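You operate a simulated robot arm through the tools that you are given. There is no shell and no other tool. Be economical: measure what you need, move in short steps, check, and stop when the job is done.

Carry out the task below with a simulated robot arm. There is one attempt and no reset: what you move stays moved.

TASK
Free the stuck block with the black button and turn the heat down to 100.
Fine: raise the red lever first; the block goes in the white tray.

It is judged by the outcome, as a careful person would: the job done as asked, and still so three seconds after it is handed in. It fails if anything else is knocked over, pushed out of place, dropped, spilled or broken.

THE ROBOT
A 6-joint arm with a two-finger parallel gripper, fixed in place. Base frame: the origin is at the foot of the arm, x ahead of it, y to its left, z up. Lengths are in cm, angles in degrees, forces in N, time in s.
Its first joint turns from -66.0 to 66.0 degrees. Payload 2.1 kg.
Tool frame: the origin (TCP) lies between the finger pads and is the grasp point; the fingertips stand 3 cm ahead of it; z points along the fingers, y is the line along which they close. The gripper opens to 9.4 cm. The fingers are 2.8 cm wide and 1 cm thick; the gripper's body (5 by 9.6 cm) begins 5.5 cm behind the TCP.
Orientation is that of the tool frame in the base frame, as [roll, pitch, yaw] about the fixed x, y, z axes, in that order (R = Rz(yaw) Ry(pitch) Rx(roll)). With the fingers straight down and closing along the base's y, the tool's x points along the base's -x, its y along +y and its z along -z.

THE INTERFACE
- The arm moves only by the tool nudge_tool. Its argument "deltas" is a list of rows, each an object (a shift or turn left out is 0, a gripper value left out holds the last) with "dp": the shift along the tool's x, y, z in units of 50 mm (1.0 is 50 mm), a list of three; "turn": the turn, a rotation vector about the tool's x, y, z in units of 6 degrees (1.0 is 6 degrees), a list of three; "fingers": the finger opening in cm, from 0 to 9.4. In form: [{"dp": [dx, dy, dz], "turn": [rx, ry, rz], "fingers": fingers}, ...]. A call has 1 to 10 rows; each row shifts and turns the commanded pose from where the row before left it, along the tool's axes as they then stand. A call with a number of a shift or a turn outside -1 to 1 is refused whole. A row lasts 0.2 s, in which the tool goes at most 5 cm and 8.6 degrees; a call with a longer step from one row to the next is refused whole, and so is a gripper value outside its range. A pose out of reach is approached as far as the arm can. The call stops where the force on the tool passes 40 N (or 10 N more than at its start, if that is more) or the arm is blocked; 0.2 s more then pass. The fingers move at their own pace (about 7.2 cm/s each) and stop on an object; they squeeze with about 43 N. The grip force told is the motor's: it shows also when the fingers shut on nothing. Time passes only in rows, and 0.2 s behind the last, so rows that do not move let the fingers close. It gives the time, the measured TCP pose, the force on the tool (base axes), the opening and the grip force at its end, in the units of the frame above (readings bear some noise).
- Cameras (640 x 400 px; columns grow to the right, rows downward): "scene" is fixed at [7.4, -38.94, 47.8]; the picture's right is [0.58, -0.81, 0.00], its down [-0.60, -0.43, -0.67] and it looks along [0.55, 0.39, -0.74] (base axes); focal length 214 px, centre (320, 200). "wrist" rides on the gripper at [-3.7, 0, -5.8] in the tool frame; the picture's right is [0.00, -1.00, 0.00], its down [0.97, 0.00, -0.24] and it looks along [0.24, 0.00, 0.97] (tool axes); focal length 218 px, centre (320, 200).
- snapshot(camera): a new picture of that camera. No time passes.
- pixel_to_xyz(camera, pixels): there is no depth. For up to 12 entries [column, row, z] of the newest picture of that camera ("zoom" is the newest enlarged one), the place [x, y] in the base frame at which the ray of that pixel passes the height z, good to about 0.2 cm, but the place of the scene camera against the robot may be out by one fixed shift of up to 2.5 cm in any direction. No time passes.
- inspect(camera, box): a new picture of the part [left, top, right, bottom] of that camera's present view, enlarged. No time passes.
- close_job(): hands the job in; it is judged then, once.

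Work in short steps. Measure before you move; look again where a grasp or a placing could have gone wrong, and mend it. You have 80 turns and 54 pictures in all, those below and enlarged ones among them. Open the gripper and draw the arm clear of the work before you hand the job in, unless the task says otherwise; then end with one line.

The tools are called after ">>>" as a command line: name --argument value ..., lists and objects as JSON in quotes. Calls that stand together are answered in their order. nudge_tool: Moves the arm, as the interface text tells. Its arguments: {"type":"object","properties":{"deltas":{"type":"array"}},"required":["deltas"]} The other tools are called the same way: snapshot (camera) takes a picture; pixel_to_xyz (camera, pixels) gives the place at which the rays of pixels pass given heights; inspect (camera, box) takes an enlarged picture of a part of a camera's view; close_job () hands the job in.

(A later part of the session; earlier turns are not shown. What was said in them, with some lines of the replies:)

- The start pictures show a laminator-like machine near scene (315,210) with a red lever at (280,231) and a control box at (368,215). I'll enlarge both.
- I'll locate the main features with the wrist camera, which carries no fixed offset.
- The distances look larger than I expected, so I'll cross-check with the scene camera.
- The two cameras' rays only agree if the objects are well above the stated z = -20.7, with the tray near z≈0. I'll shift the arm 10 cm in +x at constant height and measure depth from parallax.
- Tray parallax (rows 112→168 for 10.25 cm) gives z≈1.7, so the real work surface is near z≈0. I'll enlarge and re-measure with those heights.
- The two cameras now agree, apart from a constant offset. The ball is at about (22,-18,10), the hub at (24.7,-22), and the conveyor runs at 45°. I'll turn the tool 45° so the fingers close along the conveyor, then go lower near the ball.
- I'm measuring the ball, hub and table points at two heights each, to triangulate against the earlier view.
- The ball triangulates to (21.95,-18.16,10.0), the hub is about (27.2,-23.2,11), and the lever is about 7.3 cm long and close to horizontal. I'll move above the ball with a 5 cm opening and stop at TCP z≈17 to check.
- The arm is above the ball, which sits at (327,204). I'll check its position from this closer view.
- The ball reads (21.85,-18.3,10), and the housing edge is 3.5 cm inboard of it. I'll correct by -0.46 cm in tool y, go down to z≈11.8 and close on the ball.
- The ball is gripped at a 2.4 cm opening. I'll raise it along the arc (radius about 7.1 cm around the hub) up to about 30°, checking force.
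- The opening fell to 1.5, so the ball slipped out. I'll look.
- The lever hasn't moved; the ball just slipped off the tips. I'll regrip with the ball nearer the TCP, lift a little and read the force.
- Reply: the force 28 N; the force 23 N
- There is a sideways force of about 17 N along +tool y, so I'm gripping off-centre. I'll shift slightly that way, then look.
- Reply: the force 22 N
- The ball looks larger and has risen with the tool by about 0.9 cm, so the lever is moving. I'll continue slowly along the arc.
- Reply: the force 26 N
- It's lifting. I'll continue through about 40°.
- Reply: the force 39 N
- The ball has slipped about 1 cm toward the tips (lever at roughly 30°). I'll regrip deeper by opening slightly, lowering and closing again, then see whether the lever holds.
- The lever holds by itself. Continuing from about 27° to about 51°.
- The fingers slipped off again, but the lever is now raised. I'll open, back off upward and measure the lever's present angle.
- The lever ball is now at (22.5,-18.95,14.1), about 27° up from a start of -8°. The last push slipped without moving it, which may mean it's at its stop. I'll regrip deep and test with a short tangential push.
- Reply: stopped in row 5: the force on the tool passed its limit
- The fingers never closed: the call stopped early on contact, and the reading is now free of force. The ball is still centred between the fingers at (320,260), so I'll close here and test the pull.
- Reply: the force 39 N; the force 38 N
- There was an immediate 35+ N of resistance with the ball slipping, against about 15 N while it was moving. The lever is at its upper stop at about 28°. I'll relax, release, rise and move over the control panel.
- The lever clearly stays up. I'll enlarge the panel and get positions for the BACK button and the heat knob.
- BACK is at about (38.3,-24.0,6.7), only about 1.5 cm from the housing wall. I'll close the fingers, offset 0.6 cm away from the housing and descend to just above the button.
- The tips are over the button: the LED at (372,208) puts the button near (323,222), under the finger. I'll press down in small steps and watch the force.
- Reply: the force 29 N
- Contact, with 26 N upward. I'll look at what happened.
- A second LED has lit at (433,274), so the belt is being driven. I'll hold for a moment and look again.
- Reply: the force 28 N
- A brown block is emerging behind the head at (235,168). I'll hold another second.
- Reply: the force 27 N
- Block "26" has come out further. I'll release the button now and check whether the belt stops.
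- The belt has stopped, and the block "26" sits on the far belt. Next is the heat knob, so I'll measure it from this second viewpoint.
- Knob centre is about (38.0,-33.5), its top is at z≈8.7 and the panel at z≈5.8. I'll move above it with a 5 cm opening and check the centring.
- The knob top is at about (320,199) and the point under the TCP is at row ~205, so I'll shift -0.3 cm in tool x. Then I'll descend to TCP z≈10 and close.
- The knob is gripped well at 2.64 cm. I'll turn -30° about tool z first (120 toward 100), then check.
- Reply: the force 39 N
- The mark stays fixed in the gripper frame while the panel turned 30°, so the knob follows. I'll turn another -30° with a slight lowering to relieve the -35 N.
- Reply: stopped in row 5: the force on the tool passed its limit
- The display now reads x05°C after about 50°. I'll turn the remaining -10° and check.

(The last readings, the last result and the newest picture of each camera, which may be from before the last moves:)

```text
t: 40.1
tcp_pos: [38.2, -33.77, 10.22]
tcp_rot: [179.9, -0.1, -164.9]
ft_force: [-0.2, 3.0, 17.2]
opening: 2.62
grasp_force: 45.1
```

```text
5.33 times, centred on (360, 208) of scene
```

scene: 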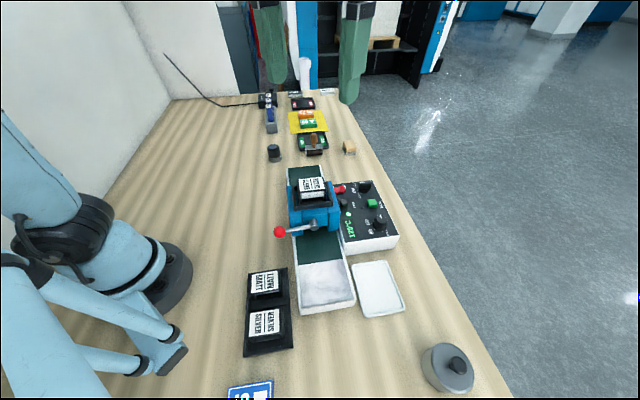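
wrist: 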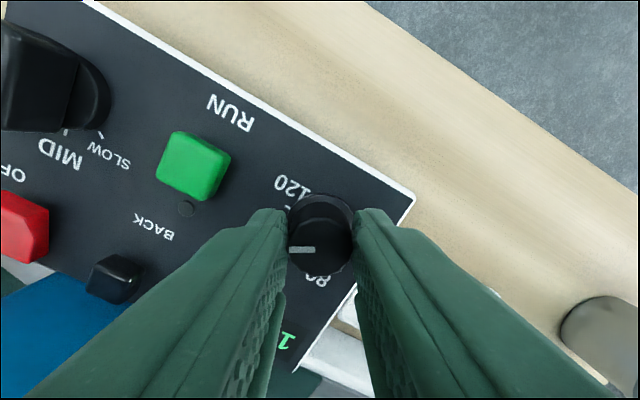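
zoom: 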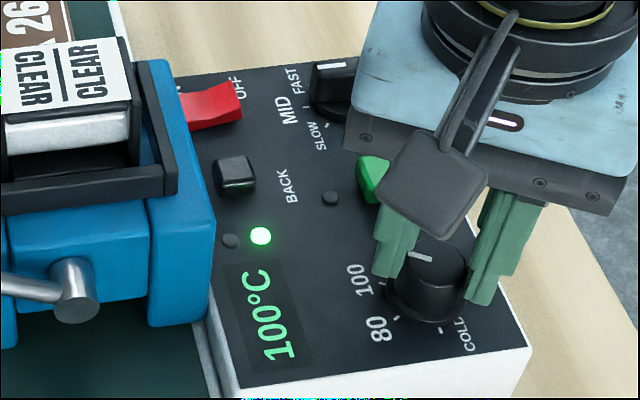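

It reads 100°C. I'll open slightly, rise clear, then turn another -30° so the fingers close across the belt and travel toward the block.

>>> nudge_tool --deltas '[{"fingers": 4}, {}, {"dp": [0, 0, -0.4]}, {"dp": [0, 0, -0.8]}, {"dp": [0, 0, -0.9]}, {"dp": [0, 0, -0.8]}, {}]'

>>> nudge_tool --deltas '[{"turn": [0, 0, -1]}, {"turn": [0, 0, -1]}, {"turn": [0, 0, -1]}, {"turn": [0, 0, -1]}, {"turn": [0, 0, -1]}, {}]'

```text
t: 41.7
tcp_pos: [38.44, -33.55, 24.55]
tcp_rot: [179.9, 0.0, -165.0]
ft_force: [-0.2, 0.8, -0.1]
opening: 3.99
grasp_force: 0.0
```

```text
t: 43.1
tcp_pos: [38.12, -33.87, 24.69]
tcp_rot: [179.9, -0.1, -134.8]
ft_force: [0.9, -0.7, 0.4]
opening: 4.01
grasp_force: 0.2
```

Now I'll travel at z≈24.7 to above the block near (41,-8).

>>> nudge_tool --deltas '[{"dp": [-0.68, 0.54, 0], "fingers": 7}, {"dp": [-0.68, 0.54, 0]}, {"dp": [-0.68, 0.54, 0]}, {"dp": [-0.68, 0.54, 0]}, {"dp": [-0.68, 0.54, 0]}, {"dp": [-0.68, 0.54, 0]}, {"dp": [0, 0, 0.6]}, {}]'

>>> snapshot --camera "wrist"

```text
t: 44.9
tcp_pos: [40.88, -8.06, 21.56]
tcp_rot: [180.0, 0.0, -135.0]
ft_force: [-0.4, 0.2, 0.6]
opening: 7.01
grasp_force: 0.1
```

```text
11 pictures are left
```

wrist: 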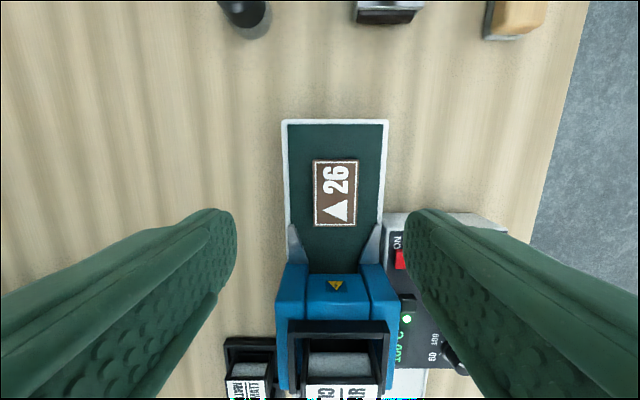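

The block is clear of the guides, at about (41.35,-9.75), top z≈6 and about 4.7 cm wide. I'll align over it with a 6 cm opening and descend to TCP z≈11 to check.

>>> nudge_tool --deltas '[{"dp": [0.17, -0.3, 0], "fingers": 6}, {"dp": [0, 0, 0.6]}, {"dp": [0, 0, 0.6]}, {"dp": [0, 0, 0.6]}, {"dp": [0, 0, 0.3]}, {}]'

>>> snapshot --camera "wrist"

```text
t: 46.3
tcp_pos: [41.29, -9.74, 11.01]
tcp_rot: [179.9, 0.0, -135.0]
ft_force: [-0.4, 0.4, 0.3]
opening: 5.99
grasp_force: 0.1
```

```text
10 pictures are left
```

wrist: 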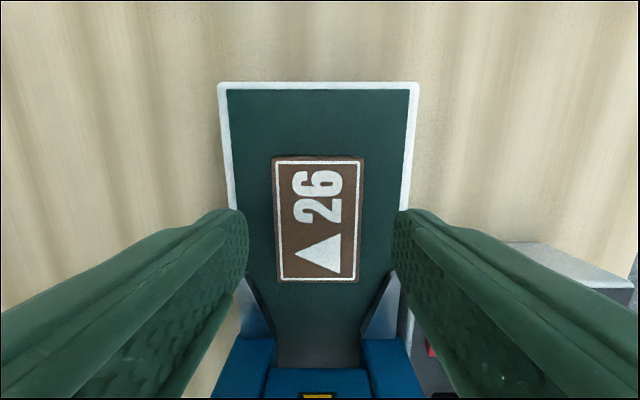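

The block is centred at (318,220), under the TCP. I'll descend in small steps and close.

>>> nudge_tool --deltas '[{"dp": [0, 0, 0.3]}, {"dp": [0, 0, 0.2]}, {"dp": [0, 0, 0.16]}, {}]'

>>> nudge_tool --deltas '[{"fingers": 3.5}, {}, {}, {}]'

```text
t: 47.3
tcp_pos: [41.4, -9.7, 7.7]
tcp_rot: [179.9, -0.1, -135.0]
ft_force: [0.1, -0.2, 0.9]
opening: 6.04
grasp_force: 0.0
```

```text
t: 48.3
tcp_pos: [41.49, -9.62, 7.73]
tcp_rot: [179.9, 0.0, -135.0]
ft_force: [-0.6, 0.3, 1.0]
opening: 4.37
grasp_force: 43.3
```

Gripped at 4.37 cm. I'll lift 2 cm and check.

>>> nudge_tool --deltas '[{"dp": [0, 0, -0.2]}, {"dp": [0, 0, -0.3]}, {"dp": [0, 0, -0.5]}, {}]'

>>> snapshot --camera "wrist"

```text
t: 49.3
tcp_pos: [41.57, -9.6, 12.87]
tcp_rot: [179.9, 0.1, -135.0]
ft_force: [-0.8, -0.4, -0.4]
opening: 3.49
grasp_force: 0.0
```

```text
9 pictures are left
```

wrist: 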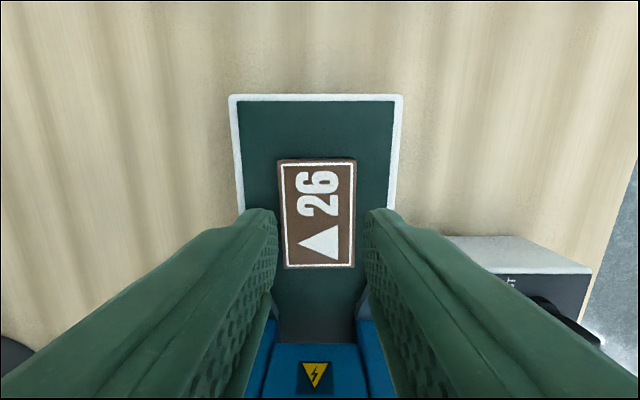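

It slipped: the grip was too shallow and the block stayed in place. I'll reopen and descend until the tips nearly touch the belt.

>>> nudge_tool --deltas '[{"fingers": 6}, {"dp": [0.05, 0.01, 0.3]}, {"dp": [0, 0, 0.4]}, {"dp": [0, 0, 0.35]}, {"dp": [0, 0, 0.1]}, {}]'

>>> nudge_tool --deltas '[{"dp": [0, 0, 0.06]}, {"dp": [0, 0, 0.04]}, {"dp": [0, 0, 0.04]}, {}]'

```text
t: 50.5
tcp_pos: [41.41, -9.74, 7.44]
tcp_rot: [179.8, 0.1, -135.0]
ft_force: [-1.0, 1.1, 10.2]
opening: 5.89
grasp_force: 0.1
stopped in row 5: the force on the tool passed its limit (the readings are from after the stop); the commanded pose is now the measured one
```

```text
t: 50.8
tcp_pos: [41.37, -9.74, 7.5]
tcp_rot: [179.9, -0.1, -134.9]
ft_force: [-0.6, 1.1, 9.2]
opening: 5.86
grasp_force: 0.1
stopped in row 1: the force on the tool passed its limit (the readings are from after the stop); the commanded pose is now the measured one
```

The tips touch the belt at TCP z=7.45. I'll close here and lift slowly.

>>> nudge_tool --deltas '[{"fingers": 3.5}, {}, {}, {}, {}]'

>>> nudge_tool --deltas '[{"dp": [0, 0, -0.05]}, {"dp": [0, 0, -0.05]}, {"dp": [0, 0, -0.05]}, {"dp": [0, 0, -0.05]}, {}]'

```text
t: 52.0
tcp_pos: [41.51, -9.86, 7.47]
tcp_rot: [-179.9, -0.1, -135.0]
ft_force: [3.5, -6.2, 20.6]
opening: 4.35
grasp_force: 43.3
```

```text
t: 53.2
tcp_pos: [41.38, -9.82, 8.52]
tcp_rot: [180.0, 0.0, -135.0]
ft_force: [0.0, -0.9, -1.3]
opening: 4.36
grasp_force: 43.0
```

Held, with the opening steady at 4.36. I'll lift on gently and check.

>>> nudge_tool --deltas '[{"dp": [0, 0, -0.15]}, {"dp": [0, 0, -0.25]}, {"dp": [0, 0, -0.4]}, {"dp": [0, 0, -0.5]}, {"dp": [0, 0, -0.5]}, {"dp": [0, 0, -0.5]}, {"dp": [0, 0, -0.5]}, {"dp": [0, 0, -0.3]}, {}]'

>>> snapshot --camera "wrist"

```text
t: 55.2
tcp_pos: [41.44, -9.47, 24.12]
tcp_rot: [179.9, -0.1, -134.9]
ft_force: [-0.6, 0.3, -0.7]
opening: 4.37
grasp_force: 43.2
```

```text
8 pictures are left
```

wrist: 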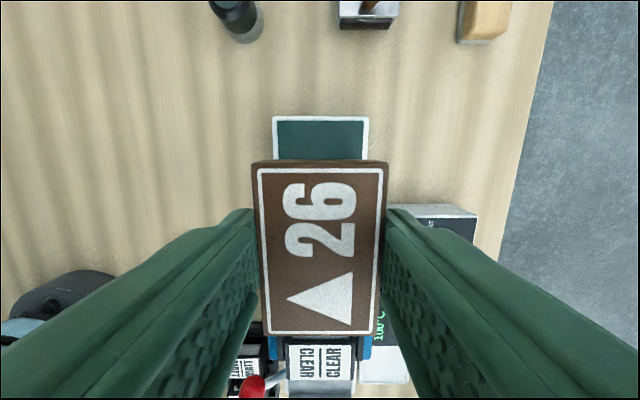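

Block held securely. The tray centre is about (27,-39.5) and is roughly 12×11 cm. I'll travel there at z≈24.

>>> nudge_tool --deltas '[{"dp": [0.5, -0.18, 0]}, {"dp": [0.7, -0.25, 0]}, {"dp": [0.7, -0.25, 0]}, {"dp": [0.7, -0.25, 0]}, {"dp": [0.7, -0.25, 0]}, {"dp": [0.7, -0.25, 0]}, {"dp": [0.7, -0.25, 0]}, {"dp": [0.7, -0.25, 0]}, {"dp": [0.6, -0.2, 0]}, {"dp": [0.3, -0.1, 0]}]'

>>> snapshot --camera "wrist"

```text
t: 57.4
tcp_pos: [26.99, -39.64, 23.98]
tcp_rot: [179.9, 0.0, -135.0]
ft_force: [0.9, 0.3, -1.1]
opening: 4.37
grasp_force: 43.6
```

```text
7 pictures are left
```

wrist: 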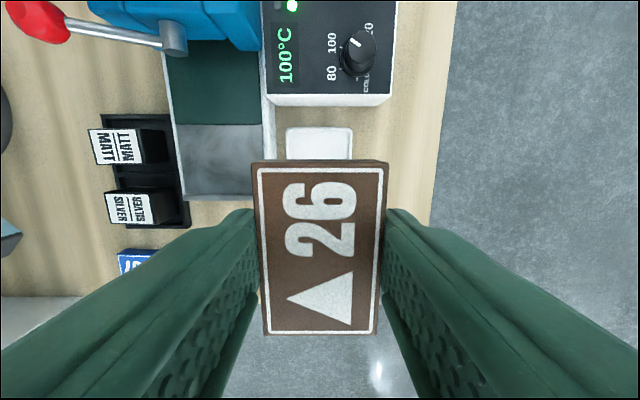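

The tray is at columns 286–352, centred laterally. I'll shift 0.5 cm back along tool x and descend to TCP z≈6.

>>> nudge_tool --deltas '[{"dp": [-0.1, 0, 0.3]}, {"dp": [0, 0, 0.6]}, {"dp": [0, 0, 0.6]}, {"dp": [0, 0, 0.6]}, {"dp": [0, 0, 0.6]}, {"dp": [0, 0, 0.5]}, {"dp": [0, 0, 0.4]}, {}]'

>>> inspect --camera "scene" --box '[290, 220, 450, 320]'

```text
t: 59.2
tcp_pos: [27.45, -39.2, 5.83]
tcp_rot: [179.9, -0.1, -135.0]
ft_force: [-0.1, 0.9, -0.3]
opening: 4.38
grasp_force: 42.7
```

```text
4.00 times, centred on (370, 270) of scene
```

zoom: 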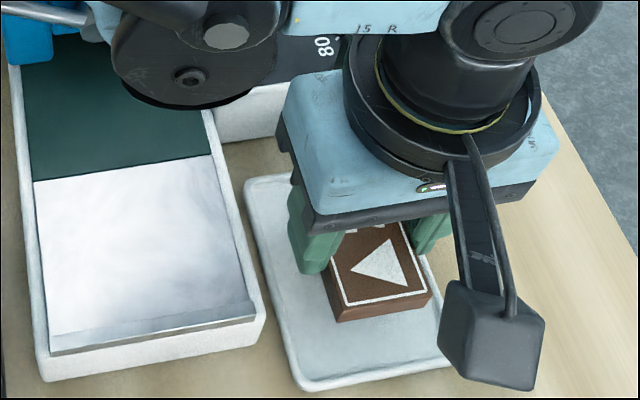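

The block is over the tray with room all round. I'll lower in small steps until contact.

>>> nudge_tool --deltas '[{"dp": [0, 0, 0.2]}, {"dp": [0, 0, 0.1]}, {"dp": [0, 0, 0.08]}, {"dp": [0, 0, 0.06]}, {"dp": [0, 0, 0.06]}, {}]'

```text
t: 60.6
tcp_pos: [27.51, -39.48, 3.59]
tcp_rot: [179.9, -0.1, -135.0]
ft_force: [0.0, 0.3, 0.3]
opening: 4.37
grasp_force: 42.7
```

>>> nudge_tool --deltas '[{"dp": [0, 0, 0.04]}, {"dp": [0, 0, 0.04]}, {"dp": [0, 0, 0.04]}, {}]'

```text
t: 61.1
tcp_pos: [27.46, -39.41, 3.51]
tcp_rot: [179.9, -0.1, -135.0]
ft_force: [-0.7, 0.5, 9.5]
opening: 4.36
grasp_force: 42.6
stopped in row 2: the force on the tool passed its limit (the readings are from after the stop); the commanded pose is now the measured one
```

Contact with the tray floor at z≈3.5. I'll open slightly, rise straight up and look.

>>> nudge_tool --deltas '[{"fingers": 5.6}, {}, {}, {"dp": [0, 0, -0.2]}, {"dp": [0, 0, -0.5]}, {"dp": [0, 0, -0.8]}, {"dp": [0, 0, -0.9]}, {"dp": [0, 0, -0.9]}, {"dp": [0, 0, -0.9]}, {}]'

>>> snapshot --camera "wrist"

>>> snapshot --camera "scene"

```text
t: 63.4
tcp_pos: [27.56, -39.41, 24.33]
tcp_rot: [179.9, 0.0, -135.0]
ft_force: [0.2, -0.2, -0.3]
opening: 5.61
grasp_force: 0.1
```

```text
5 pictures are left
```

wrist: 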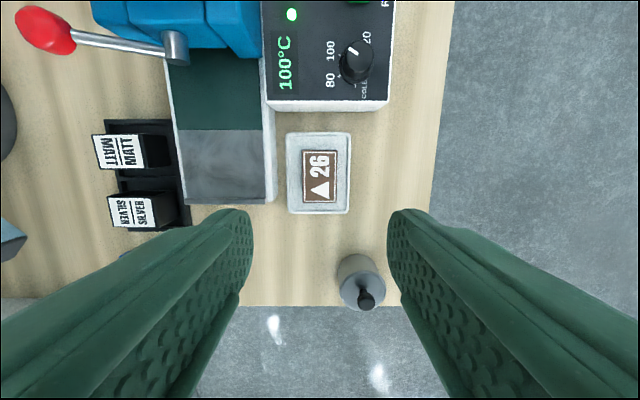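

```text
4 pictures are left
```

scene: 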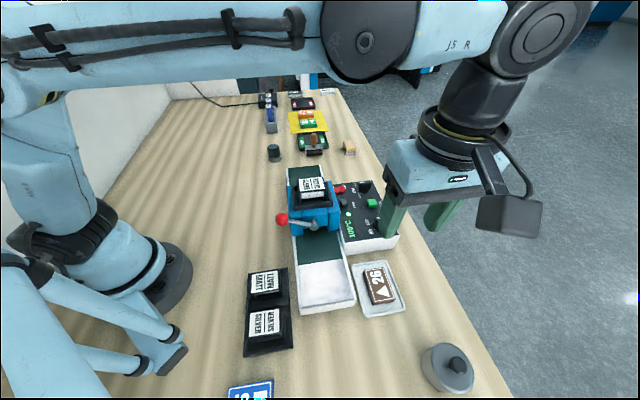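

The block lies in the white tray, the display shows 100°C, the lever is up (ball at (281,219)) and nothing else has moved. The arm is clear and the gripper open, so I'm handing in.

>>> close_job

```text
The job is handed in.
```

The job is done: I raised the red lever to its stop, freed block "26" with the black BACK button and put it in the white tray, and turned the heat down to 100 °C on the display.
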